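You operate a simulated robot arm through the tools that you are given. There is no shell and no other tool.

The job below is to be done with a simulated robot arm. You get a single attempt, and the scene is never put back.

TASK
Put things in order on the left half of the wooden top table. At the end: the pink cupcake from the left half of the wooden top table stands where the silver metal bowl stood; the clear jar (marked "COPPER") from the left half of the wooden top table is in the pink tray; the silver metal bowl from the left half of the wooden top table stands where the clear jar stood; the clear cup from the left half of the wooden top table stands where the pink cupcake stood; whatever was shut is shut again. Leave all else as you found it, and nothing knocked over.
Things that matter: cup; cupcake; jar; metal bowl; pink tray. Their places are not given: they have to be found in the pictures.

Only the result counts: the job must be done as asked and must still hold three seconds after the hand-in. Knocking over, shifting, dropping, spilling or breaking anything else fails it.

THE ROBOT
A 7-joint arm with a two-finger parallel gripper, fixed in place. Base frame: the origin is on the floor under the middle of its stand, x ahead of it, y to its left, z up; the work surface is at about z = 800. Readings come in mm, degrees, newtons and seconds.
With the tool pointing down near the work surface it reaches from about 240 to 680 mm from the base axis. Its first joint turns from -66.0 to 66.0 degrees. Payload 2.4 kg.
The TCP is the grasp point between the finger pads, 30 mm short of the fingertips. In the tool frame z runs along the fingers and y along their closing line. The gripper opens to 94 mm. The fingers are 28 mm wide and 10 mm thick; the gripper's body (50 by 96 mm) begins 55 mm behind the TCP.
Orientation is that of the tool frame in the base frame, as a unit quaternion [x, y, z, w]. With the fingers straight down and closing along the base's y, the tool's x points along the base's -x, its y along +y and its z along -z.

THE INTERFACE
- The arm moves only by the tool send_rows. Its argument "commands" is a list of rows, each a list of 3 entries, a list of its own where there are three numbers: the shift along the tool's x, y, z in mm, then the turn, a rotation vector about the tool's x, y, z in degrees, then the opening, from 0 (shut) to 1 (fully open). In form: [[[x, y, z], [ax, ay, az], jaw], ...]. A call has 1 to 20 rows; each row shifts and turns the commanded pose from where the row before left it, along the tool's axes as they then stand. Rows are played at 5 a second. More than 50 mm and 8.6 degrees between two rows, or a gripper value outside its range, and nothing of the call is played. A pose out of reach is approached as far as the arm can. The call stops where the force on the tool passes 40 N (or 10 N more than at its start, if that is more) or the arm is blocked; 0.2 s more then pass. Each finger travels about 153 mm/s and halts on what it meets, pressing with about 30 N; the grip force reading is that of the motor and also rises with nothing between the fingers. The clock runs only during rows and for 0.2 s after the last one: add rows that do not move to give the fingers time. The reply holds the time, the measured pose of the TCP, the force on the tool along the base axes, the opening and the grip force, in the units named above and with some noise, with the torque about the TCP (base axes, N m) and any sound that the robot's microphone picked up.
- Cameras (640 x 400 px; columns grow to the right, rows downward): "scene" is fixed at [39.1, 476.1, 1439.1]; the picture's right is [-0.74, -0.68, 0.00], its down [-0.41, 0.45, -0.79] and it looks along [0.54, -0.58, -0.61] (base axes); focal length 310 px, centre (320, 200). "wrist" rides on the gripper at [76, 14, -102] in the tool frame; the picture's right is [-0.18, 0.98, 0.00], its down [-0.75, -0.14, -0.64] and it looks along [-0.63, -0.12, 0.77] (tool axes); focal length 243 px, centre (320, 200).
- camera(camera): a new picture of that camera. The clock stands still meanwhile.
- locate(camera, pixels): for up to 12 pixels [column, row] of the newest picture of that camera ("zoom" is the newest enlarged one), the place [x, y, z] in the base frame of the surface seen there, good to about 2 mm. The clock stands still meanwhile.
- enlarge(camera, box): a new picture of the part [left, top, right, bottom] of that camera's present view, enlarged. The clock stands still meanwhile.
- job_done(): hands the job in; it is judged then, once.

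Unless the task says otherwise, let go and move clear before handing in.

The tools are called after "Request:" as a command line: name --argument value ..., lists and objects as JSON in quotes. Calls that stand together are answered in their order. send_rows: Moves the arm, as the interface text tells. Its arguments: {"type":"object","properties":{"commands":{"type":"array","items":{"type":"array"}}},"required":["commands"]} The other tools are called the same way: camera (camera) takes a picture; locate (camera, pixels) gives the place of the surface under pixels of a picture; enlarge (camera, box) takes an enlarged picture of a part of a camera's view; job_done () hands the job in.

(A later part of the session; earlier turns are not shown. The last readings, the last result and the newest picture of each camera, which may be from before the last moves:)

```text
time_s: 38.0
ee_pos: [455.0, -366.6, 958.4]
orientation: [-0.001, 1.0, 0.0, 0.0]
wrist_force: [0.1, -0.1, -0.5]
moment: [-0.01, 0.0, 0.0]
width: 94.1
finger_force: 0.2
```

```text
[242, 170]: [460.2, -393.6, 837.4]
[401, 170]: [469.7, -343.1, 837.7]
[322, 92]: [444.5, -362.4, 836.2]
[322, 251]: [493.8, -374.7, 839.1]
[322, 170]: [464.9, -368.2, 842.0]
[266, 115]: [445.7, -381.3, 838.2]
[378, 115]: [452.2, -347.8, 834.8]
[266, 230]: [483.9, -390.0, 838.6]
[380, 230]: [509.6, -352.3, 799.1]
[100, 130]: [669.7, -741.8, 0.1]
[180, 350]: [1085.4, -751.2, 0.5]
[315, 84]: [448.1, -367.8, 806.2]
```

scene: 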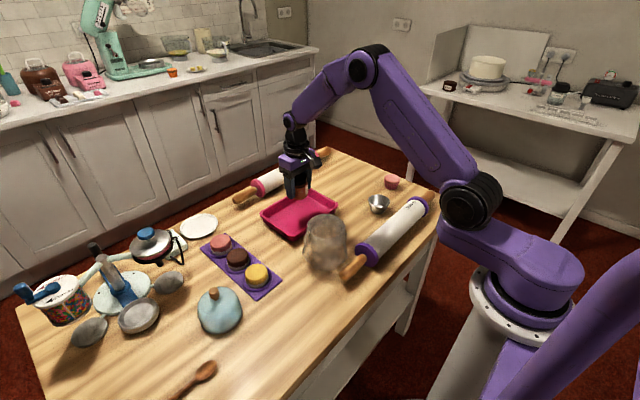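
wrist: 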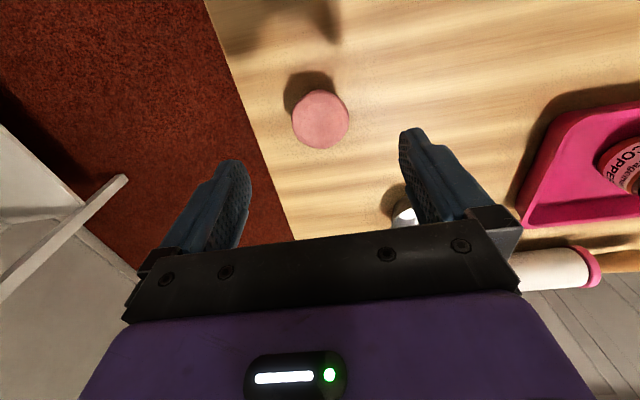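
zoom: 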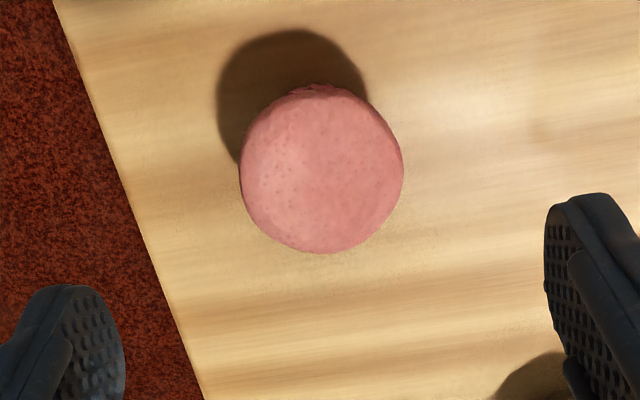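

The cupcake centre is (467,-368.4), about 51 mm across with its top at z≈840. I'll align and descend.

Request:
send_rows --commands '[[[-12, -1.8, 20], [0, 0, 0], 1], [[0, 0, 25], [0, 0, 0], 1], [[0, 0, 25], [0, 0, 0], 1], [[0, 0, 25], [0, 0, 0], 1], [[0, 0, 20], [0, 0, 0], 1], [[0, 0, 0], [0, 0, 0], 1]]'

Request:
camera --camera "wrist"

```text
time_s: 39.4
ee_pos: [467.7, -368.6, 844.4]
orientation: [0.001, 1.0, -0.001, 0.0]
wrist_force: [0.5, -0.5, 0.6]
moment: [0.03, -0.03, -0.02]
width: 94.1
finger_force: 0.1
```

```text
taken
```

wrist: 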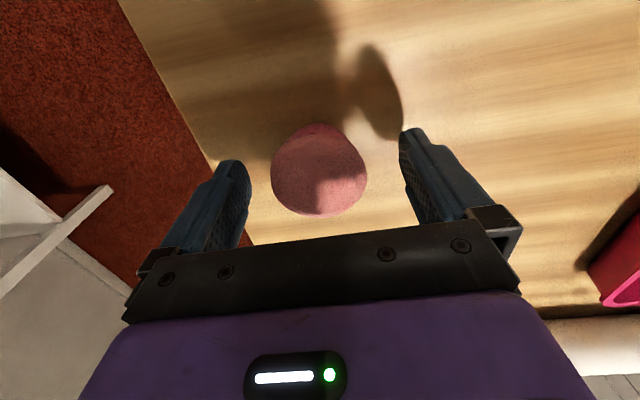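

The cupcake is centred between the fingers at wrist (319,170). I'll lower 9 mm more and close.

Request:
send_rows --commands '[[[0, 0, 9], [0, 0, 0], 1], [[0, 0, 0], [0, 0, 0], 0.8], [[0, 0, 0], [0, 0, 0], 0.65], [[0, 0, 0], [0, 0, 0], 0.55], [[0, 0, 0], [0, 0, 0], 0.48], [[0, 0, 0], [0, 0, 0], 0.45], [[0, 0, 0], [0, 0, 0], 0.45]]'

Request:
camera --camera "wrist"

Request:
enlarge --camera "scene" --box '[330, 130, 450, 230]'

```text
time_s: 41.0
ee_pos: [467.8, -369.0, 836.1]
orientation: [0.0, 1.0, 0.0, 0.0]
wrist_force: [0.3, -0.9, 2.0]
moment: [0.0, -0.01, -0.01]
width: 56.4
finger_force: 30.7
```

```text
taken
```

wrist: 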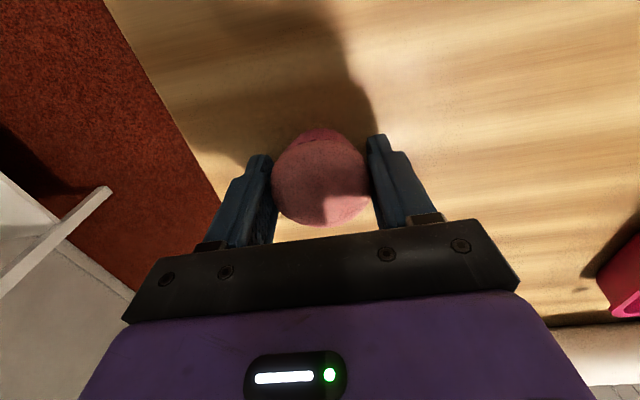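

```text
4.00 times, centred on (390, 180) of scene
```

zoom: 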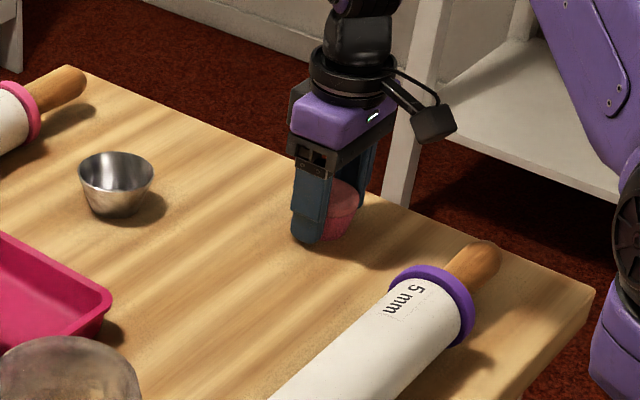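

The cupcake is gripped at 56 mm with 30 N. I'll lift it and carry it to the bowl's old spot at (429.5,-228).

Request:
send_rows --commands '[[[0, 0, -5], [0, 0, 0], 0.45], [[0, 0, -15], [0, 0, 0], 0.45], [[0, 0, -15], [0, 0, 0], 0.45], [[0, 0, -15], [0, 0, 0], 0.45], [[3.8, 14.1, 0], [0, 0, 0], 0.45], [[5.4, 20.1, 0], [0, 0, 0], 0.45], [[5.4, 20.1, 0], [0, 0, 0], 0.45], [[5.4, 20.1, 0], [0, 0, 0], 0.45], [[5.4, 20.1, 0], [0, 0, 0], 0.45], [[5.4, 20.1, 0], [0, 0, 0], 0.45], [[5.4, 20.1, 0], [0, 0, 0], 0.45], [[1.9, 5.8, 0], [0, 0, 0], 0.45], [[0, 0, 0], [0, 0, 0], 0.45]]'

Request:
camera --camera "wrist"

Request:
enlarge --camera "scene" --box '[330, 130, 450, 230]'

```text
time_s: 43.8
ee_pos: [429.3, -226.0, 884.4]
orientation: [-0.001, 1.0, -0.001, 0.0]
wrist_force: [-0.5, -0.8, -0.6]
moment: [-0.02, 0.0, -0.02]
width: 56.3
finger_force: 30.0
```

```text
taken
```

wrist: 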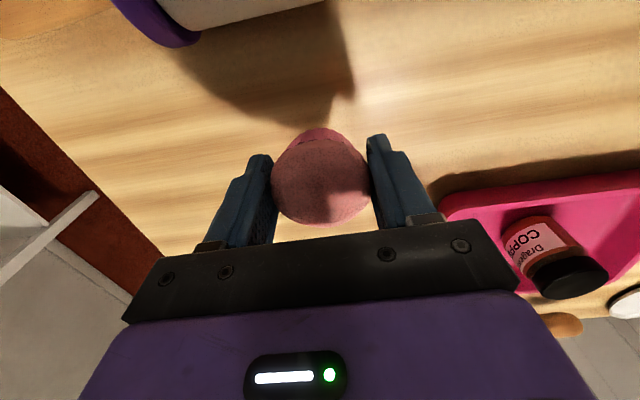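

```text
4.00 times, centred on (390, 180) of scene
```

zoom: 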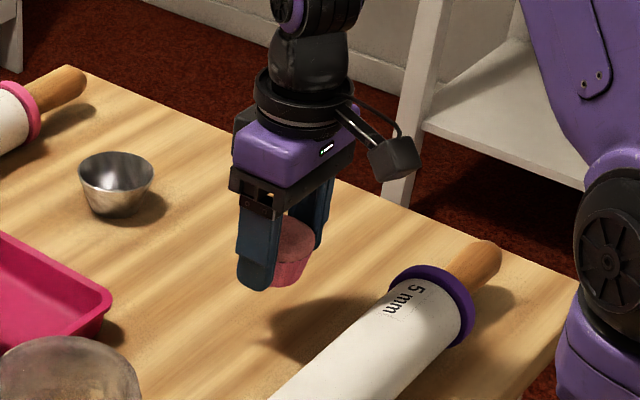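

The cupcake is held level above the bowl's old spot. I'll nudge y by -1.5 mm and lower it slowly.

Request:
send_rows --commands '[[[0, -1.5, 10], [0, 0, 0], 0.45], [[0, 0, 15], [0, 0, 0], 0.45], [[0, 0, 14], [0, 0, 0], 0.45], [[0, 0, 5], [0, 0, 0], 0.45], [[0, 0, 0], [0, 0, 0], 0.45]]'

Request:
send_rows --commands '[[[0, 0, 1], [0, 0, 0], 0.45], [[0, 0, 0], [0, 0, 0], 0.45]]'

Request:
send_rows --commands '[[[0, 0, 1], [0, 0, 0], 0.45], [[0, 0, 0], [0, 0, 0], 0.45]]'

```text
time_s: 45.0
ee_pos: [429.4, -228.6, 840.9]
orientation: [-0.001, 1.0, 0.0, 0.0]
wrist_force: [-0.2, 0.6, -0.2]
moment: [0.01, 0.01, 0.02]
width: 56.2
finger_force: 29.8
```

```text
time_s: 45.6
ee_pos: [429.1, -230.4, 838.7]
orientation: [0.0, 1.0, 0.001, -0.001]
wrist_force: [0.5, -0.1, -0.9]
moment: [-0.04, 0.02, 0.03]
width: 56.3
finger_force: 30.0
```

```text
time_s: 46.2
ee_pos: [429.9, -228.5, 838.8]
orientation: [-0.001, 1.0, 0.0, 0.0]
wrist_force: [-0.1, 1.1, -0.8]
moment: [0.01, 0.01, 0.03]
width: 56.4
finger_force: 30.2
```

Request:
send_rows --commands '[[[0, 0, 1], [0, 0, 0], 0.45], [[0, 0, 0], [0, 0, 0], 0.45]]'

Request:
send_rows --commands '[[[0, 0, 1], [0, 0, 0], 0.45], [[0, 0, 0], [0, 0, 0], 0.45]]'

```text
time_s: 46.8
ee_pos: [428.3, -228.2, 838.3]
orientation: [0.0, 1.0, 0.0, 0.0]
wrist_force: [0.3, -0.1, -0.5]
moment: [-0.01, 0.01, 0.03]
width: 56.3
finger_force: 30.2
```

```text
time_s: 47.4
ee_pos: [429.2, -227.7, 837.3]
orientation: [0.0, 1.0, 0.0, 0.0]
wrist_force: [-0.2, -0.4, -0.8]
moment: [0.02, -0.02, -0.01]
width: 56.3
finger_force: 29.8
```

Request:
send_rows --commands '[[[0, 0, 1], [0, 0, 0], 0.45], [[0, 0, 0], [0, 0, 0], 0.45]]'

Request:
send_rows --commands '[[[0, 0, 0.5], [0, 0, 0], 0.45], [[0, 0, 0], [0, 0, 0], 0.45]]'

```text
time_s: 48.0
ee_pos: [428.2, -228.2, 837.4]
orientation: [0.0, 1.0, 0.0, 0.0]
wrist_force: [0.0, 0.7, -1.7]
moment: [-0.06, -0.01, -0.05]
width: 56.2
finger_force: 29.6
```

```text
time_s: 48.6
ee_pos: [427.6, -228.4, 837.1]
orientation: [0.0, 1.0, 0.0, 0.0]
wrist_force: [-0.7, 0.1, -2.0]
moment: [0.02, 0.01, 0.02]
width: 56.2
finger_force: 30.2
```

Request:
send_rows --commands '[[[0, 0, 0.7], [0, 0, 0], 0.45], [[0, 0, 0], [0, 0, 0], 0.45]]'

Request:
enlarge --camera "scene" --box '[340, 160, 420, 230]'

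```text
time_s: 49.2
ee_pos: [429.1, -226.9, 836.0]
orientation: [-0.001, 1.0, 0.0, 0.0]
wrist_force: [-1.1, 3.4, 8.2]
moment: [0.24, 0.06, 0.01]
width: 55.9
finger_force: 29.9
```

```text
5.71 times, centred on (380, 195) of scene
```

zoom: 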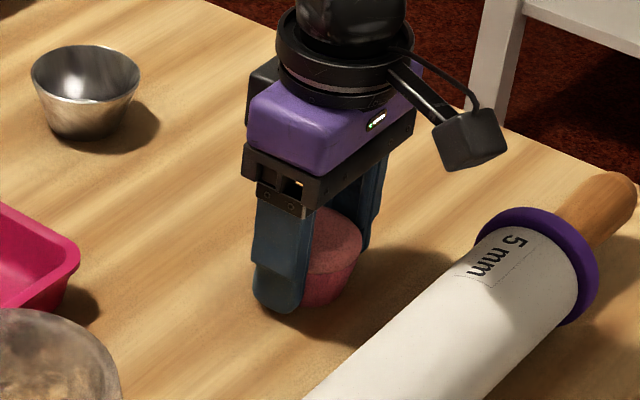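

Contact of 8 N confirms the cupcake is on the table at about (429,-228). I'll release it and rise.

Request:
send_rows --commands '[[[0, 0, 0], [0, 0, 0], 0.7], [[0, 0, 0], [0, 0, 0], 0.9], [[0, 0, 0], [0, 0, 0], 1], [[0, 0, 0], [0, 0, 0], 1], [[0, 0, -10], [0, 0, 0], 1], [[0, 0, -25], [0, 0, 0], 1], [[0, 0, -35], [0, 0, 0], 1], [[0, 0, -40], [0, 0, 0], 1], [[0, 0, -40], [0, 0, 0], 1]]'

Request:
camera --camera "wrist"

Request:
camera --camera "scene"

```text
time_s: 51.2
ee_pos: [428.1, -232.8, 984.8]
orientation: [-0.001, 1.0, 0.0, 0.001]
wrist_force: [-0.2, 0.4, -0.2]
moment: [0.0, 0.01, 0.02]
width: 94.1
finger_force: 0.0
```

```text
taken
```

wrist: 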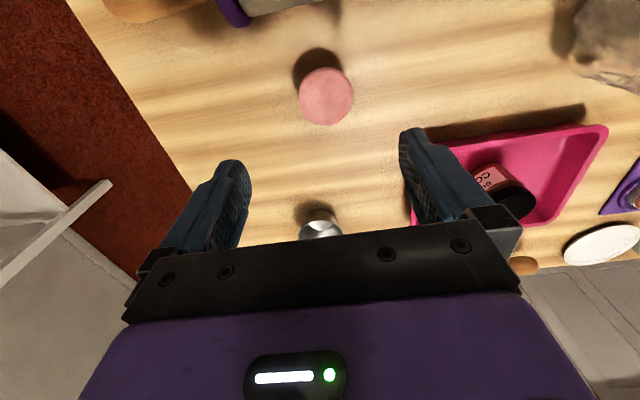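

```text
taken
```

scene: 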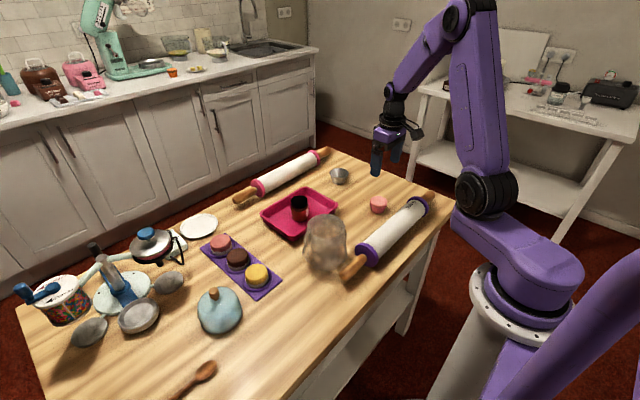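

Request:
locate --camera "wrist" --pixels '[[300, 98], [352, 95], [326, 71], [326, 123], [326, 97]]'

```text
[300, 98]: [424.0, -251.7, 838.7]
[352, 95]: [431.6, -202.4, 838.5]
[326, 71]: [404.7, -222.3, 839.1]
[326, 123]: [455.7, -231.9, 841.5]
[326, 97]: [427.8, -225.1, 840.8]
```

The cupcake stands at (429,-227) in the bowl's old spot. Now for the cup, I'll move to a close viewing pose above it, with the fingertips well above its rim.

Request:
send_rows --commands '[[[0, 0, -20], [0, 0, 0], 1], [[0, 0, -20], [0, 0, 0], 1], [[13, 45.5, 0], [0, 0, 0], 1], [[13, 45.5, 0], [0, 0, 0], 1], [[13, 45.5, 0], [0, 0, 0], 1], [[13, 45.5, 0], [0, 0, 0], 1], [[13, 45.5, 0], [0, 0, 0], 1], [[13, 45.5, 0], [0, 0, 0], 1], [[0, 0, 0], [0, 0, 0], 1]]'

Request:
camera --camera "wrist"

Request:
enlarge --camera "wrist" --box '[240, 40, 420, 240]'

```text
time_s: 53.2
ee_pos: [352.8, 44.4, 1027.1]
orientation: [0.0, 1.0, 0.0, 0.0]
wrist_force: [1.0, 0.6, -0.3]
moment: [0.0, 0.0, -0.02]
width: 94.0
finger_force: 0.1
```

```text
taken
```

wrist: 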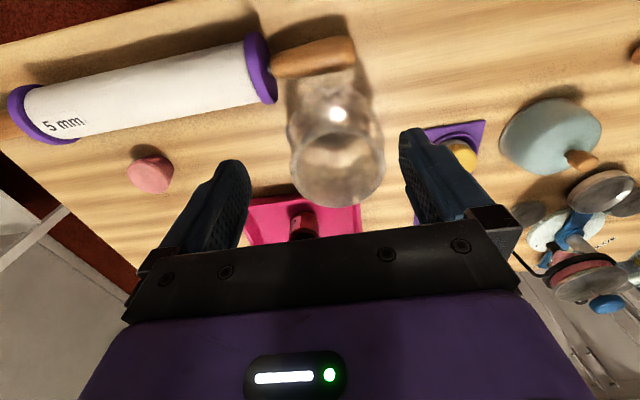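

```text
2.00 times, centred on (330, 140) of wrist
```

zoom: 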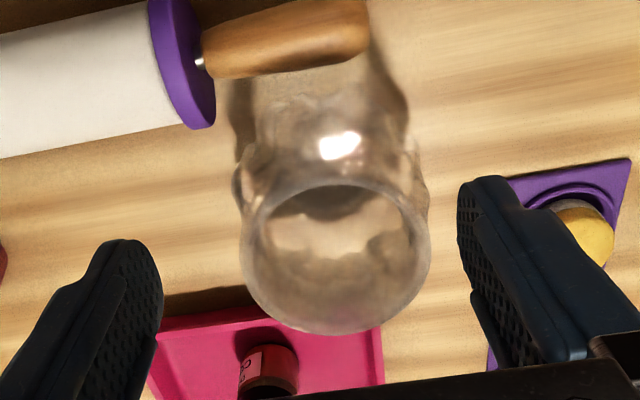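

Request:
enlarge --camera "wrist" --box '[280, 110, 400, 215]'

Request:
enlarge --camera "scene" --box '[290, 200, 360, 285]'

```text
3.81 times, centred on (340, 162) of wrist
```

zoom: 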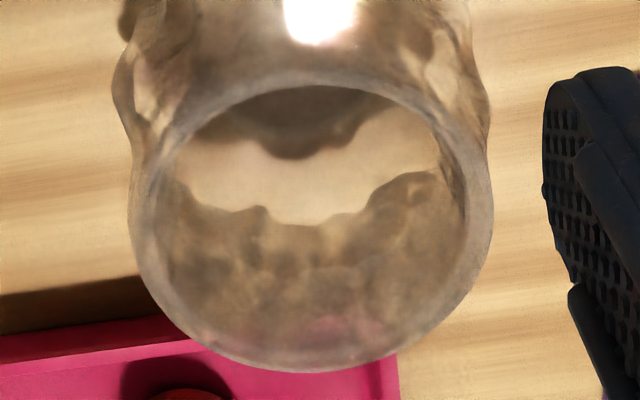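

```text
4.71 times, centred on (325, 242) of scene
```

zoom: 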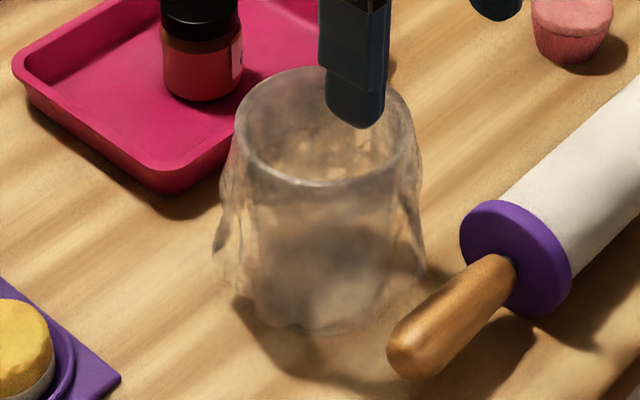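

The rim ring looks about 5–7 mm thick. I'll enlarge the wrist view again and locate points on the rim ring.

Request:
enlarge --camera "wrist" --box '[280, 110, 400, 215]'

Request:
locate --camera "zoom" --pixels '[[143, 230], [481, 230], [312, 362], [312, 77], [190, 320], [430, 325], [185, 130], [440, 130], [155, 180], [470, 180], [312, 368], [480, 260]]'

Request:
locate --camera "zoom" --pixels '[[200, 330], [250, 355], [375, 355], [400, 340], [312, 340], [150, 270], [473, 280], [312, 180], [260, 300], [380, 300], [470, 240], [160, 240]]'

```text
3.81 times, centred on (340, 162) of wrist
```

zoom: 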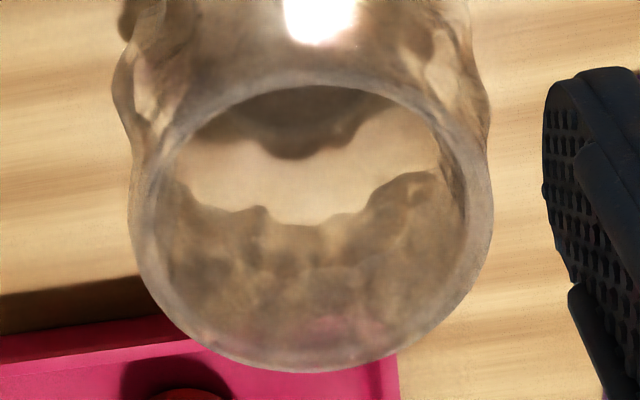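

```text
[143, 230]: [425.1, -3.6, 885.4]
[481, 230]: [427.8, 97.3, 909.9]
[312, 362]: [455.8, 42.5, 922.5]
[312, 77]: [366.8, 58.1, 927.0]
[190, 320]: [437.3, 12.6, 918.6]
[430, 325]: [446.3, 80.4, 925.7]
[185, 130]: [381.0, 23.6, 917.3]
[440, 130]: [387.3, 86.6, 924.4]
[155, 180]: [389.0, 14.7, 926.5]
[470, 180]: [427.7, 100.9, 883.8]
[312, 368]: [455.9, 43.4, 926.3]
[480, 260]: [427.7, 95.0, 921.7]
```

```text
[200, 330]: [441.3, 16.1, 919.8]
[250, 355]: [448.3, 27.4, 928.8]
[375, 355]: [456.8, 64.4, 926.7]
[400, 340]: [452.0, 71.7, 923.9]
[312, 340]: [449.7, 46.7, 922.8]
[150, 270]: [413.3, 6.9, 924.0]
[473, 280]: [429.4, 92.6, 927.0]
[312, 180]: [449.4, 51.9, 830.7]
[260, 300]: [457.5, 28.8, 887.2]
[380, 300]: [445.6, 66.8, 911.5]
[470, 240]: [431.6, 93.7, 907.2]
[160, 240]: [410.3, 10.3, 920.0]
```

The rim circle fits centre (412,51.5) with mid-wall radius ≈44.6 and top z≈926. On the +y side the wall leans outward about 8° going down, so I'll pinch it there with the tool tilted 8° to match. First I'll move above that spot, at z≈1000.

Request:
send_rows --commands '[[[-20, 17, 0], [0, 0, 0], 1], [[-20, 17, 0], [0, 0, 0], 1], [[-19.2, 17.6, 0], [0, 0, 0], 1], [[0, 0, 0], [-4, 0, 0], 1], [[0, 0, 0], [-4, 0, 0], 1], [[0, 0, 0], [0, 0, 0], 1]]'

Request:
camera --camera "wrist"

Request:
enlarge --camera "scene" --box '[270, 150, 390, 290]'

```text
time_s: 54.6
ee_pos: [409.8, 94.2, 1025.6]
orientation: [-0.001, 0.997, 0.071, 0.0]
wrist_force: [-0.1, 1.1, 1.1]
moment: [0.01, -0.02, 0.0]
width: 94.0
finger_force: 0.1
```

```text
taken
```

wrist: 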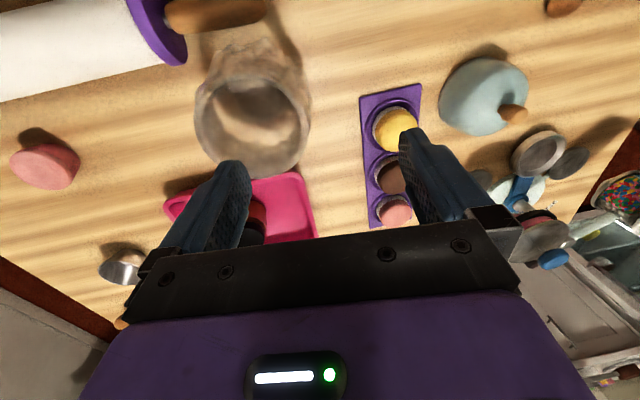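

```text
2.86 times, centred on (330, 220) of scene
```

zoom: 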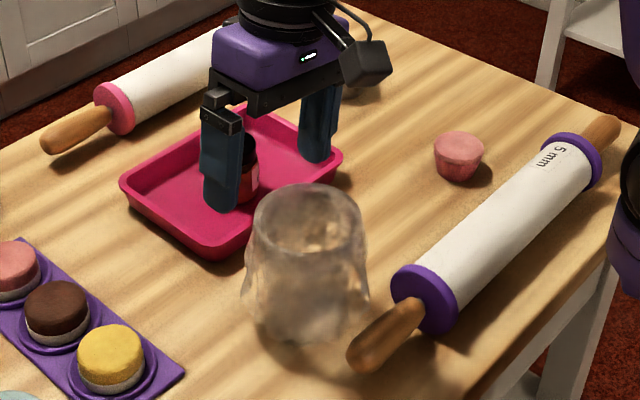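

The tilt is right, with the tool z at (0,0.14,-0.99). I'll look closer at the cup's +y wall from this pose.

Request:
enlarge --camera "wrist" --box '[180, 30, 330, 190]'

Request:
locate --camera "zoom" --pixels '[[420, 230], [430, 210], [438, 190], [440, 170], [440, 150], [410, 270], [395, 300], [330, 335], [250, 310], [200, 250], [210, 160], [300, 120]]'

```text
2.50 times, centred on (255, 110) of wrist
```

zoom: 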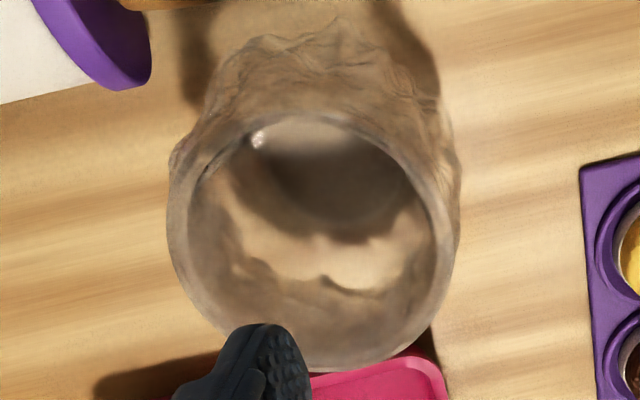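

```text
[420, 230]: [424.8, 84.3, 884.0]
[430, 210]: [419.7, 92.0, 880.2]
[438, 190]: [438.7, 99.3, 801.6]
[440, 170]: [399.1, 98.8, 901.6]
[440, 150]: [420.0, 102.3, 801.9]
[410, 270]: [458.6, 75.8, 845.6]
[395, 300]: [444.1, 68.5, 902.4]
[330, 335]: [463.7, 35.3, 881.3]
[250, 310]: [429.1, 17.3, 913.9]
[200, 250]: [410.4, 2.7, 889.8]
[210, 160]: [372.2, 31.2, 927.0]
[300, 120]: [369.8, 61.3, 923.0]
```

The located points suggest the inner wall is close to vertical (R≈37–41) while the outer wall flares. I'll sample the inner wall on the +y side more densely.

Request:
locate --camera "zoom" --pixels '[[432, 230], [432, 245], [425, 250], [415, 235], [410, 215], [415, 200], [425, 195], [405, 250], [420, 215], [435, 220], [428, 260], [418, 280]]'

Request:
locate --camera "zoom" --pixels '[[445, 230], [450, 230], [445, 245], [440, 260], [452, 210], [455, 190], [450, 170], [435, 170], [445, 200], [455, 170], [445, 140], [440, 210]]'

```text
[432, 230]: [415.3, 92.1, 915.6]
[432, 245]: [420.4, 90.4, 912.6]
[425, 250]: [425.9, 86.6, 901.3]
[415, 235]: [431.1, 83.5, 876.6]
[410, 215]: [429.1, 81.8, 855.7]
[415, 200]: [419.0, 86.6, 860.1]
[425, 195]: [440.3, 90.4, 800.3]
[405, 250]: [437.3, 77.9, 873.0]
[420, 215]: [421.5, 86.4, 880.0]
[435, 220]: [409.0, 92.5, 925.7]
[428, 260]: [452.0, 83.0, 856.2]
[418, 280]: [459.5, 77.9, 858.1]
```

```text
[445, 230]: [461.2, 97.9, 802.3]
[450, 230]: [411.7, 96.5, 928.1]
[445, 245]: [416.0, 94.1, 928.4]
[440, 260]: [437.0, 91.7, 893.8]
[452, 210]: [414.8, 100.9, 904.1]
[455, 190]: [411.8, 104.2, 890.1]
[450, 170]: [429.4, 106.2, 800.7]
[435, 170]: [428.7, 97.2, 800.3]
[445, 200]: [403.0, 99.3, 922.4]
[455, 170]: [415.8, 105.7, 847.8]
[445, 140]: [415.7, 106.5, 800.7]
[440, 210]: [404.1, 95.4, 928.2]
```

The samples show a wedge wall: the inner side narrows about 4.5° going down (R 41→36) and the outer side flares (R 45→54). The steadiest pinch has the inner pad flush with the inner wall, so I'll tilt 4.5° the other way and hover above the grip point.

Request:
send_rows --commands '[[[0, 0, 0], [4.2, 0, 0], 1], [[0, 0, 0], [4.2, 0, 0], 1], [[0, 0, 0], [4.1, 0, 0], 1], [[-2.2, 6.6, 25.2], [0, 0, 0], 1], [[0, 0, 0], [0, 0, 0], 1]]'

Request:
camera --camera "wrist"

Request:
camera --camera "scene"

```text
time_s: 55.8
ee_pos: [411.0, 99.5, 998.4]
orientation: [-0.001, 0.999, -0.039, 0.0]
wrist_force: [0.2, -0.8, 0.5]
moment: [0.03, 0.06, -0.02]
width: 93.9
finger_force: 0.0
```

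```text
taken
```

wrist: 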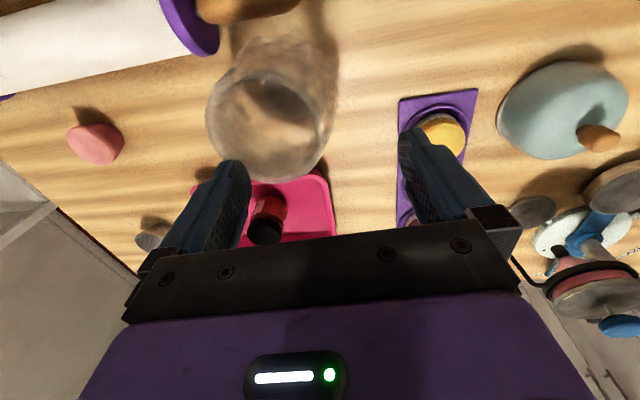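

```text
taken
```

scene: 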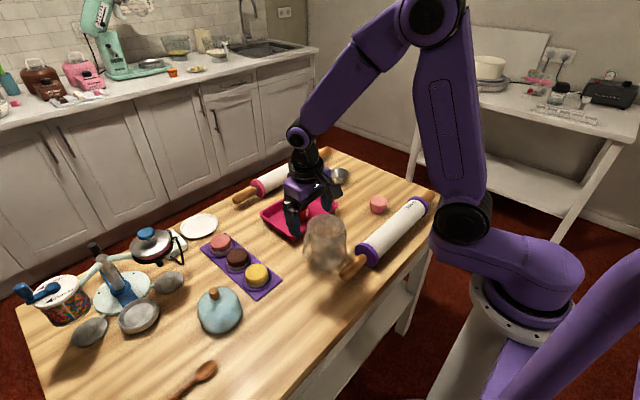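

The tool is at (411,99.5,998) with the tips above the rim. I'll lower vertically until the tips are just above rim level, then check the clearance.

Request:
send_rows --commands '[[[-0.5, 1.4, 17.5], [0, 0, 0], 1], [[0, 1.4, 17.5], [0, 0, 0], 1], [[0, 0, 0], [0, 0, 0], 1]]'

Request:
camera --camera "wrist"

Request:
enlarge --camera "scene" --box '[270, 170, 380, 290]'

```text
time_s: 56.6
ee_pos: [412.5, 101.3, 963.5]
orientation: [0.0, 0.999, -0.038, 0.0]
wrist_force: [-0.6, 0.1, 0.5]
moment: [0.02, 0.0, 0.02]
width: 94.1
finger_force: 0.0
```

```text
taken
```

wrist: 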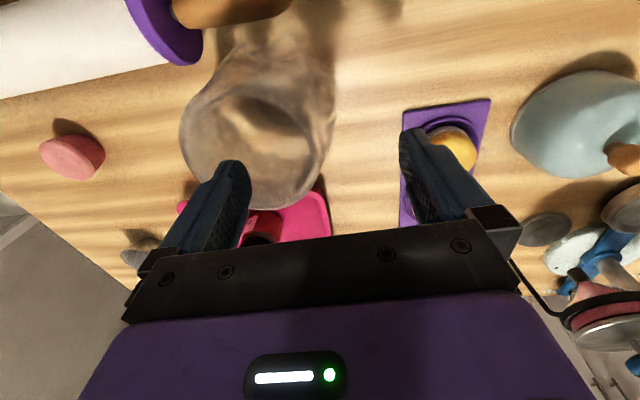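

```text
3.33 times, centred on (325, 230) of scene
```

zoom: 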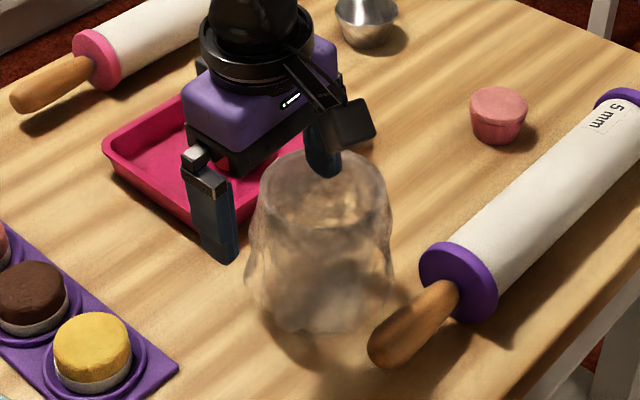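

The inner finger is over the opening and the outer one is clear. I'll re-check the rim position relative to the tool on the +y side.

Request:
enlarge --camera "wrist" --box '[170, 60, 350, 220]'

Request:
locate --camera "wrist" --pixels '[[318, 160], [322, 150], [326, 140], [320, 165], [312, 155], [316, 145], [310, 165], [330, 130], [184, 130], [190, 150], [250, 205], [270, 205]]'

Request:
send_rows --commands '[[[0, 0, 0], [0, 0, 0], 1]]'

```text
2.50 times, centred on (260, 140) of wrist
```

zoom: 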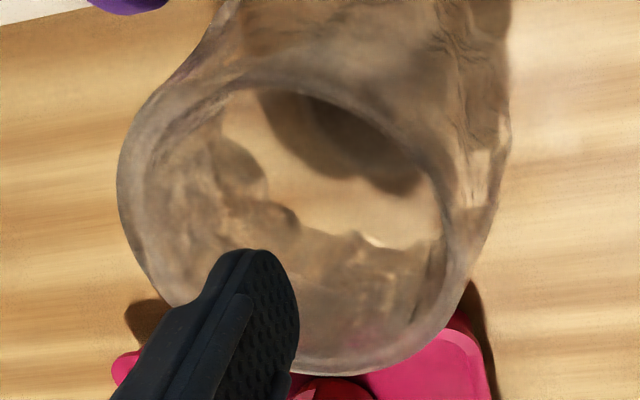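

```text
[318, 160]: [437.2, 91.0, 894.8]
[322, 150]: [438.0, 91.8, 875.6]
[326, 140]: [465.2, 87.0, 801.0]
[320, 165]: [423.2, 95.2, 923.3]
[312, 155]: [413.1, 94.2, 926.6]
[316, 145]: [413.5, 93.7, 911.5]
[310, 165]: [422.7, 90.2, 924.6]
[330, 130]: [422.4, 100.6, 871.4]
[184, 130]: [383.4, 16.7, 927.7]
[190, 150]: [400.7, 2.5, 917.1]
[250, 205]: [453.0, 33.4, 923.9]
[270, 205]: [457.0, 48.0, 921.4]
```

```text
time_s: 57.0
ee_pos: [413.0, 101.4, 963.7]
orientation: [0.0, 0.999, -0.04, 0.0]
wrist_force: [0.7, 0.8, -0.1]
moment: [-0.01, 0.01, 0.02]
width: 93.8
finger_force: 0.0
```

The rim's +y point is at y≈94–95. I'll shift -2.5 mm in y and descend vertically to z≈897, watching the force.

Request:
send_rows --commands '[[[0.5, -2.0, 6], [0, 0, 0], 1], [[0, 0.8, 10], [0, 0, 0], 1], [[0, 0.8, 10], [0, 0, 0], 1], [[0, 0.8, 10], [0, 0, 0], 1], [[0, 0.8, 10], [0, 0, 0], 1], [[0, 0, 0], [0, 0, 0], 1]]'

Request:
enlarge --camera "scene" --box '[270, 170, 380, 290]'

```text
time_s: 58.4
ee_pos: [412.5, 98.7, 917.0]
orientation: [0.0, 0.999, -0.039, 0.0]
wrist_force: [-0.5, -0.3, -0.7]
moment: [0.02, 0.01, 0.0]
width: 93.9
finger_force: 0.1
```

```text
3.33 times, centred on (325, 230) of scene
```

zoom: 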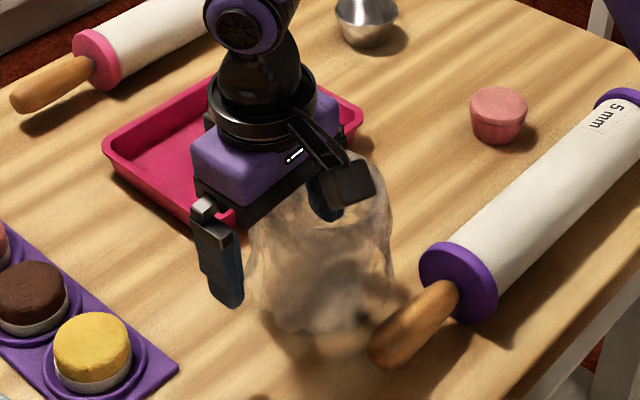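

The inner finger is 40 mm inside the cup with no contact. I'll go 20 mm deeper.

Request:
send_rows --commands '[[[0, 0.8, 10], [0, 0, 0], 1], [[0, 0.8, 10], [0, 0, 0], 1], [[0, 0, 0], [0, 0, 0], 1]]'

Request:
send_rows --commands '[[[0, 0, 0], [0, 0, 0], 0.8], [[0, 0, 0], [0, 0, 0], 0.6], [[0, 0, 0], [0, 0, 0], 0.45], [[0, 0, 0], [0, 0, 0], 0.38], [[0, 0, 0], [0, 0, 0], 0.33], [[0, 0, 0], [0, 0, 0], 0.33]]'

Request:
camera --camera "wrist"

```text
time_s: 59.2
ee_pos: [411.7, 99.0, 898.0]
orientation: [0.0, 0.999, -0.039, -0.001]
wrist_force: [-0.8, 0.6, 0.1]
moment: [-0.01, 0.02, 0.02]
width: 93.6
finger_force: 0.1
```

```text
time_s: 60.6
ee_pos: [412.4, 99.3, 898.9]
orientation: [0.0, 0.999, -0.039, 0.0]
wrist_force: [-1.2, -1.7, 0.3]
moment: [0.04, -0.02, 0.02]
width: 31.4
finger_force: 0.2
```

```text
taken
```

wrist: 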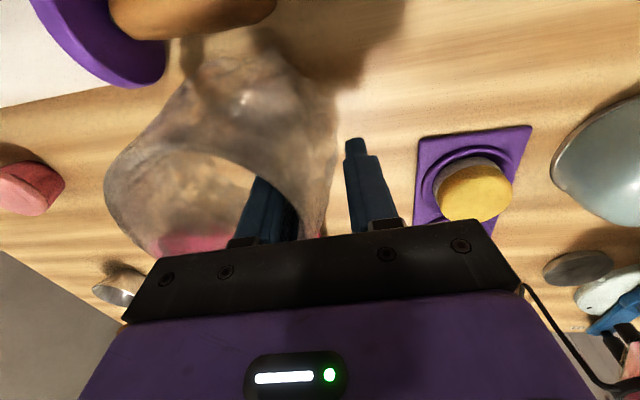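

The opening is at 31 mm with no contact and the wall lies between the fingers. I'll close in small steps and watch the side force.

Request:
send_rows --commands '[[[0, 0, 0], [0, 0, 0], 0.3], [[0, 0, 0], [0, 0, 0], 0.28], [[0, 0, 0], [0, 0, 0], 0.28]]'

Request:
send_rows --commands '[[[0, 0, 0], [0, 0, 0], 0.26], [[0, 0, 0], [0, 0, 0], 0.26]]'

Request:
enlarge --camera "wrist" --box '[220, 90, 420, 250]'

```text
time_s: 61.4
ee_pos: [411.9, 98.7, 897.6]
orientation: [0.0, 0.999, -0.04, 0.0]
wrist_force: [0.7, -0.1, 0.5]
moment: [-0.01, 0.01, -0.05]
width: 26.8
finger_force: 0.7
```

```text
time_s: 62.0
ee_pos: [412.4, 100.0, 897.2]
orientation: [0.0, 0.999, -0.039, 0.0]
wrist_force: [0.1, -0.8, -0.2]
moment: [0.0, 0.01, -0.03]
width: 24.9
finger_force: 0.0
```

```text
2.50 times, centred on (320, 170) of wrist
```

zoom: 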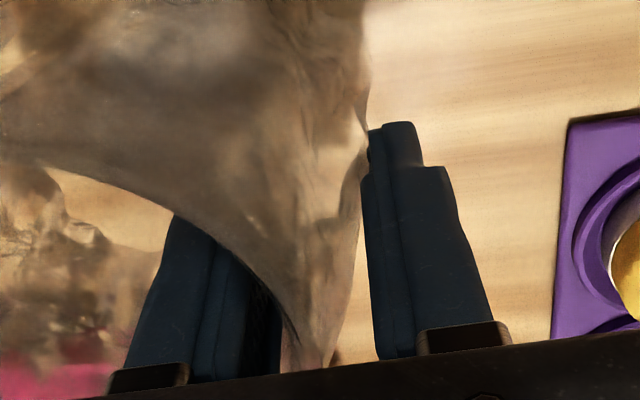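

Request:
send_rows --commands '[[[0, 0, 0], [0, 0, 0], 0.24], [[0, 0, 0], [0, 0, 0], 0.24]]'

Request:
send_rows --commands '[[[0, 0, 0], [0, 0, 0], 0.225], [[0, 0, 0], [0, 0, 0], 0.225]]'

Request:
enlarge --camera "wrist" --box '[220, 90, 420, 250]'

```text
time_s: 62.6
ee_pos: [411.9, 99.2, 897.5]
orientation: [0.0, 0.999, -0.04, 0.0]
wrist_force: [-0.3, -0.4, 0.4]
moment: [0.05, 0.03, -0.01]
width: 23.3
finger_force: 0.5
```

```text
time_s: 63.2
ee_pos: [412.1, 99.4, 898.5]
orientation: [0.0, 0.999, -0.039, 0.0]
wrist_force: [-0.7, -1.2, 0.0]
moment: [0.03, 0.0, 0.01]
width: 21.4
finger_force: 0.1
```

```text
2.50 times, centred on (320, 170) of wrist
```

zoom: 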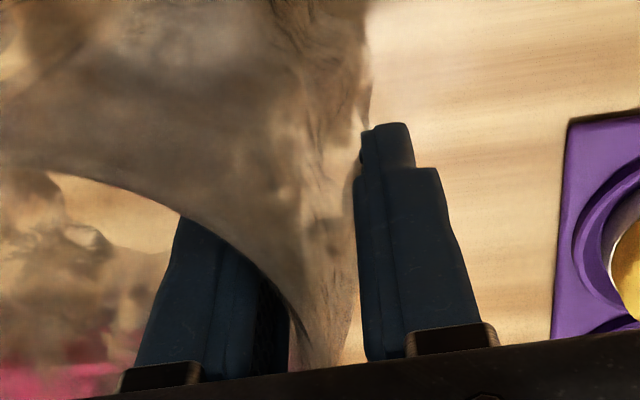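

Request:
send_rows --commands '[[[0, 0, 0], [0, 0, 0], 0.212], [[0, 0, 0], [0, 0, 0], 0.212]]'

Request:
send_rows --commands '[[[0, 0, 0], [0, 0, 0], 0.2], [[0, 0, 0], [0, 0, 0], 0.2]]'

Request:
send_rows --commands '[[[0, 0, 0], [0, 0, 0], 0.188], [[0, 0, 0], [0, 0, 0], 0.188]]'

Request:
enlarge --camera "wrist" --box '[220, 90, 420, 250]'

```text
time_s: 63.8
ee_pos: [412.7, 98.3, 896.7]
orientation: [0.0, 0.999, -0.04, 0.0]
wrist_force: [-0.1, -1.7, 0.8]
moment: [-0.01, 0.0, 0.01]
width: 20.3
finger_force: 0.1
```

```text
time_s: 64.4
ee_pos: [412.6, 100.1, 897.6]
orientation: [0.001, 0.999, -0.039, 0.0]
wrist_force: [-0.3, -1.4, 0.2]
moment: [0.02, 0.02, -0.05]
width: 19.4
finger_force: 0.6
```

```text
time_s: 65.0
ee_pos: [412.0, 100.9, 898.4]
orientation: [0.001, 0.999, -0.039, 0.0]
wrist_force: [-0.1, -0.8, 0.0]
moment: [0.0, 0.01, 0.0]
width: 18.2
finger_force: 0.3
```

```text
2.50 times, centred on (320, 170) of wrist
```

zoom: 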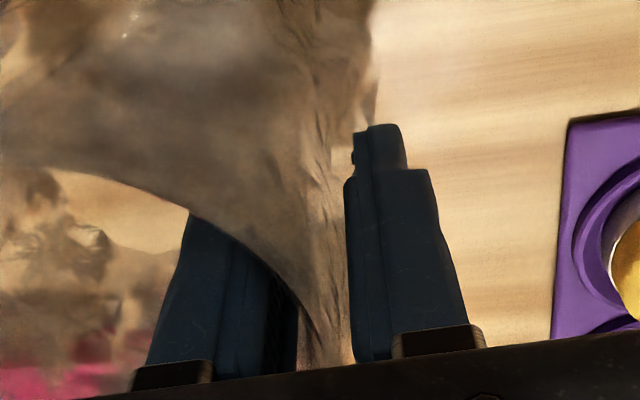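

Request:
send_rows --commands '[[[0, 0, 0], [0, 0, 0], 0.175], [[0, 0, 0], [0, 0, 0], 0.175]]'

Request:
send_rows --commands '[[[0, 0, 0], [0, 0, 0], 0.163], [[0, 0, 0], [0, 0, 0], 0.163]]'

Request:
send_rows --commands '[[[0, 0, 0], [0, 0, 0], 0.15], [[0, 0, 0], [0, 0, 0], 0.15]]'

Request:
enlarge --camera "wrist" --box '[220, 90, 420, 250]'

```text
time_s: 65.6
ee_pos: [412.0, 98.7, 898.0]
orientation: [0.0, 0.999, -0.04, 0.0]
wrist_force: [0.3, -0.1, -0.2]
moment: [0.03, 0.01, 0.0]
width: 17.0
finger_force: 0.4
```

```text
time_s: 66.2
ee_pos: [412.1, 99.6, 897.5]
orientation: [-0.001, 0.999, -0.039, 0.0]
wrist_force: [-0.1, -1.2, -0.3]
moment: [0.0, 0.01, -0.01]
width: 15.7
finger_force: 0.3
```

```text
time_s: 66.8
ee_pos: [412.2, 98.9, 897.6]
orientation: [0.0, 0.999, -0.039, 0.0]
wrist_force: [0.1, -1.9, 0.1]
moment: [0.04, 0.04, -0.04]
width: 14.6
finger_force: 0.1
```

```text
2.50 times, centred on (320, 170) of wrist
```

zoom: 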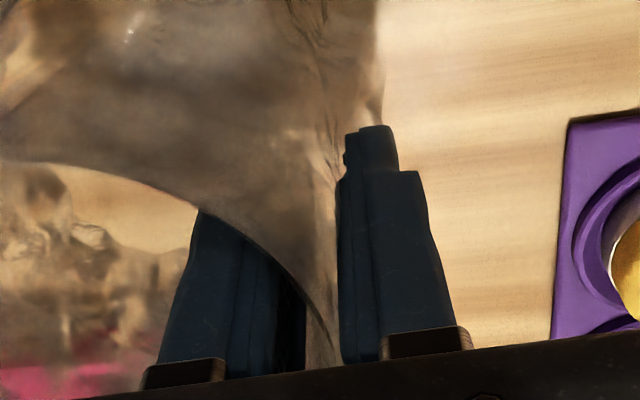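

The cup outline has drifted slightly right in the zoom, so the inner finger is gently sliding it toward +y. I'll check the scene view for any tilt.

Request:
enlarge --camera "scene" --box '[270, 170, 380, 290]'

Request:
camera --camera "wrist"

```text
3.33 times, centred on (325, 230) of scene
```

zoom: 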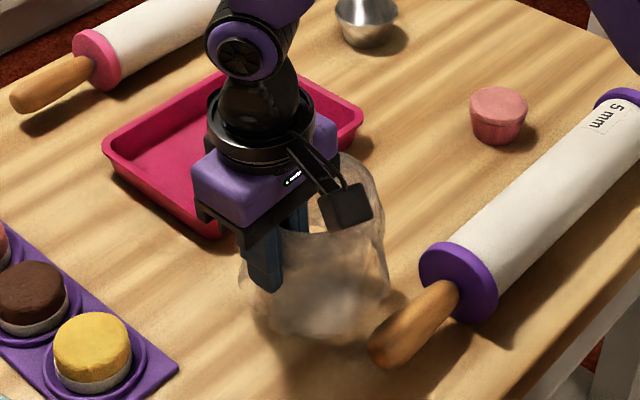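

```text
taken
```

wrist: 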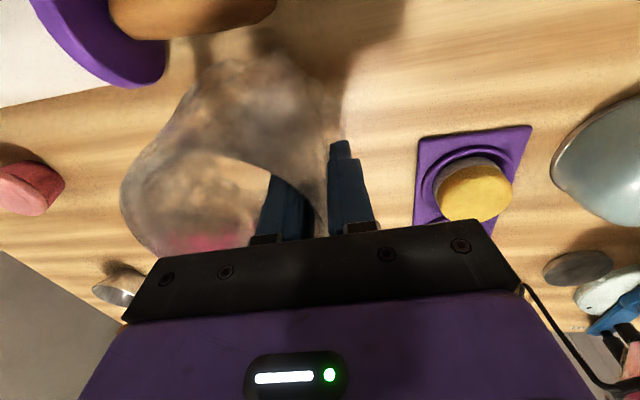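

Request:
enlarge --camera "scene" --box '[290, 205, 360, 285]'

Request:
locate --camera "wrist" --pixels '[[124, 190], [135, 165], [150, 150], [180, 148], [230, 155], [270, 175], [140, 230], [160, 160], [128, 210], [200, 150], [240, 165], [125, 175]]'

```text
5.00 times, centred on (325, 245) of scene
```

zoom: 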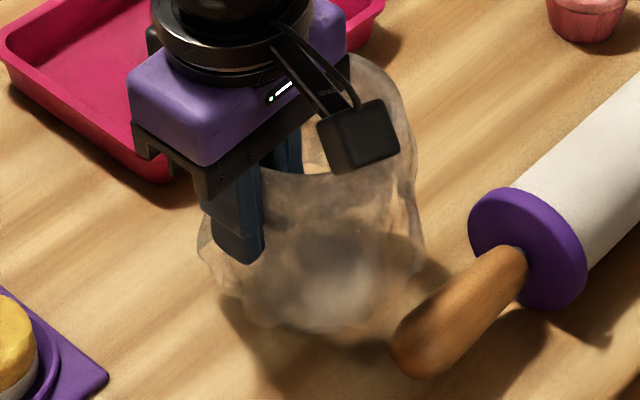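

```text
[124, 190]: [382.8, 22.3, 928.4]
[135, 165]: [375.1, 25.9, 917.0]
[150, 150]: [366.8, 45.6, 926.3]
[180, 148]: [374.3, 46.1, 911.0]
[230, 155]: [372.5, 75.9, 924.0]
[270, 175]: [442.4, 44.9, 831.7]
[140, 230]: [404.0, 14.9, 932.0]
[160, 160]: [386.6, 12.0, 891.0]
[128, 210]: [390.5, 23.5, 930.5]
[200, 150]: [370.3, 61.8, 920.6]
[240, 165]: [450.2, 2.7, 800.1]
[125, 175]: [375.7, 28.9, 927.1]
```

The −y rim points sit a few mm higher (930–932), so the inner finger is nudging the cup to a slight lean. I'll shift the gripper 3 mm toward −y to relieve it and centre the wall between the pads.

Request:
send_rows --commands '[[[0, -1.5, 0], [0, 0, 0], 0.15], [[0, -1.5, 0], [0, 0, 0], 0.15], [[0, 0, 0], [0, 0, 0], 0.15]]'

Request:
camera --camera "wrist"

Request:
locate --camera "wrist" --pixels '[[124, 190], [150, 150], [180, 148], [230, 155], [140, 230], [128, 210], [200, 150], [125, 175], [150, 238], [132, 220]]'

```text
time_s: 67.6
ee_pos: [412.8, 94.8, 897.6]
orientation: [0.0, 0.999, -0.041, 0.0]
wrist_force: [-0.3, 0.2, -0.9]
moment: [-0.01, 0.01, -0.01]
width: 14.2
finger_force: 0.7
```

```text
taken
```

wrist: 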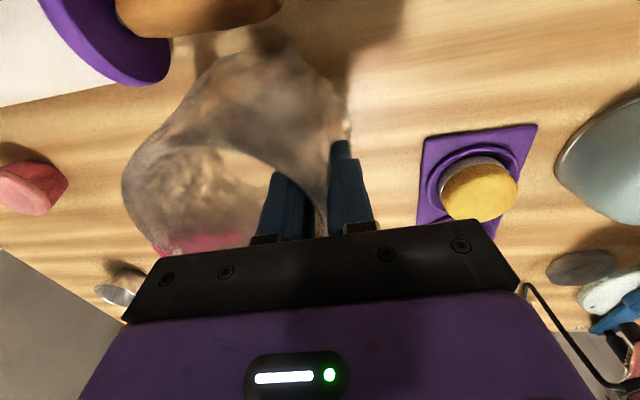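

```text
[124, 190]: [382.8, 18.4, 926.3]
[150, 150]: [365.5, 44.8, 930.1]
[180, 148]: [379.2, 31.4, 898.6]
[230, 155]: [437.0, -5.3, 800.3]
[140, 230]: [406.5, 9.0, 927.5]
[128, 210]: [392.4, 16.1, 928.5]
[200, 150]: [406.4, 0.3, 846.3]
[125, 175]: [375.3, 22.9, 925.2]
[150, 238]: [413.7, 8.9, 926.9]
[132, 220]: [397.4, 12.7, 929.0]
```

The rim is level again at about 927 and the cup's centre has moved to y≈54. I'll keep closing in small steps and watch the forces.

Request:
send_rows --commands '[[[0, 0, 0], [0, 0, 0], 0.138], [[0, 0, 0], [0, 0, 0], 0.138]]'

Request:
send_rows --commands '[[[0, 0, 0], [0, 0, 0], 0.127], [[0, 0, 0], [0, 0, 0], 0.127]]'

Request:
enlarge --camera "wrist" --box '[220, 90, 420, 250]'

Request:
locate --camera "wrist" --pixels '[[124, 190], [150, 150], [140, 230], [128, 210], [125, 175], [150, 238], [132, 220]]'

```text
time_s: 68.2
ee_pos: [412.6, 96.2, 898.7]
orientation: [0.0, 0.999, -0.039, 0.0]
wrist_force: [-0.2, -0.1, 0.1]
moment: [0.04, -0.01, -0.01]
width: 13.4
finger_force: 0.2
```

```text
time_s: 68.8
ee_pos: [412.6, 95.1, 898.7]
orientation: [0.0, 0.999, -0.039, 0.0]
wrist_force: [-0.2, -1.1, 0.4]
moment: [0.0, -0.03, 0.05]
width: 12.0
finger_force: 0.3
```

```text
2.50 times, centred on (320, 170) of wrist
```

zoom: 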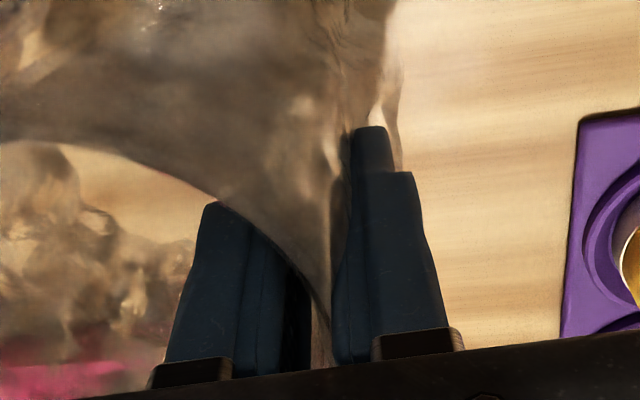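

```text
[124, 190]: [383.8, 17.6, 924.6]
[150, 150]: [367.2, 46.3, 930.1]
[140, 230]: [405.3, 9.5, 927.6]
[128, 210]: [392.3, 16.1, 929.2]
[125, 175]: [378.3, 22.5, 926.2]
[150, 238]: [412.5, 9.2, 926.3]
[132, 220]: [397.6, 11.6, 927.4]
```

Request:
send_rows --commands '[[[0, 0, 0], [0, 0, 0], 0.115], [[0, 0, 0], [0, 0, 0], 0.115]]'

Request:
send_rows --commands '[[[0, 0, 0], [0, 0, 0], 0.104], [[0, 0, 0], [0, 0, 0], 0.104]]'

Request:
send_rows --commands '[[[0, 0, 0], [0, 0, 0], 0.093], [[0, 0, 0], [0, 0, 0], 0.093]]'

Request:
camera --camera "wrist"

Request:
locate --camera "wrist" --pixels '[[124, 190], [150, 150], [140, 230], [128, 210], [125, 175], [150, 238], [132, 220]]'

```text
time_s: 69.4
ee_pos: [412.7, 95.2, 898.8]
orientation: [0.0, 0.999, -0.039, 0.0]
wrist_force: [-0.2, -0.2, 0.0]
moment: [0.01, 0.0, -0.03]
width: 11.1
finger_force: 0.5
```

```text
time_s: 70.0
ee_pos: [411.9, 94.7, 899.4]
orientation: [0.0, 0.999, -0.039, 0.0]
wrist_force: [-0.2, -1.1, -1.3]
moment: [0.03, 0.02, -0.01]
width: 10.3
finger_force: 0.2
```

```text
time_s: 70.6
ee_pos: [412.7, 94.9, 898.3]
orientation: [-0.001, 0.999, -0.04, -0.001]
wrist_force: [-1.1, -0.5, 0.2]
moment: [0.0, -0.02, -0.07]
width: 9.7
finger_force: 1.1
```

```text
taken
```

wrist: 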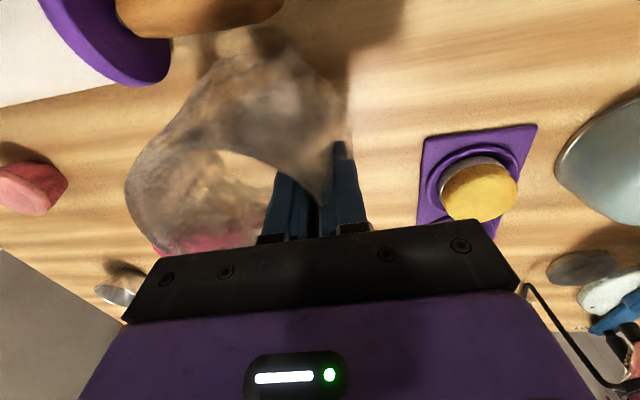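

```text
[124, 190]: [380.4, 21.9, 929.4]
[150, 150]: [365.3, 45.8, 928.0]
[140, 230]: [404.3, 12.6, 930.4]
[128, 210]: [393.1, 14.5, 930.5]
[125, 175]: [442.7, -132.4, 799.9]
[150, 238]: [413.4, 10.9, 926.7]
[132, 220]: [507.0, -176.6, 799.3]
```

The opening is lagging its command (9.7 vs 8.7 mm), so both pads are meeting the wall. I'll close further to build grip force.

Request:
send_rows --commands '[[[0, 0, 0], [0, 0, 0], 0.08], [[0, 0, 0], [0, 0, 0], 0.08]]'

Request:
send_rows --commands '[[[0, 0, 0], [0, 0, 0], 0.065], [[0, 0, 0], [0, 0, 0], 0.065]]'

Request:
camera --camera "wrist"

Request:
enlarge --camera "scene" --box '[290, 205, 360, 285]'

```text
time_s: 71.2
ee_pos: [413.6, 95.7, 898.4]
orientation: [-0.001, 0.999, -0.038, 0.0]
wrist_force: [0.4, 1.2, -0.7]
moment: [0.21, 0.0, 0.06]
width: 8.6
finger_force: 30.1
```

```text
time_s: 71.8
ee_pos: [413.0, 94.6, 898.3]
orientation: [0.0, 0.999, -0.039, 0.0]
wrist_force: [0.6, 0.9, 1.0]
moment: [0.18, -0.06, -0.01]
width: 8.8
finger_force: 29.8
```

```text
taken
```

wrist: 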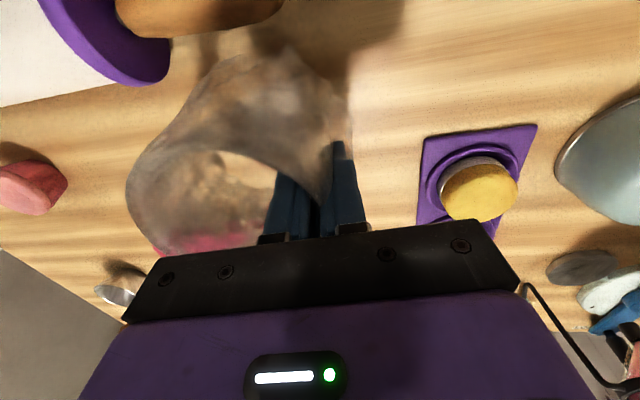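

```text
5.00 times, centred on (325, 245) of scene
```

zoom: 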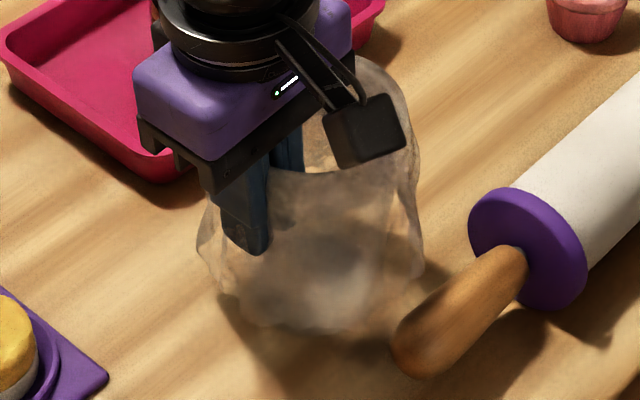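

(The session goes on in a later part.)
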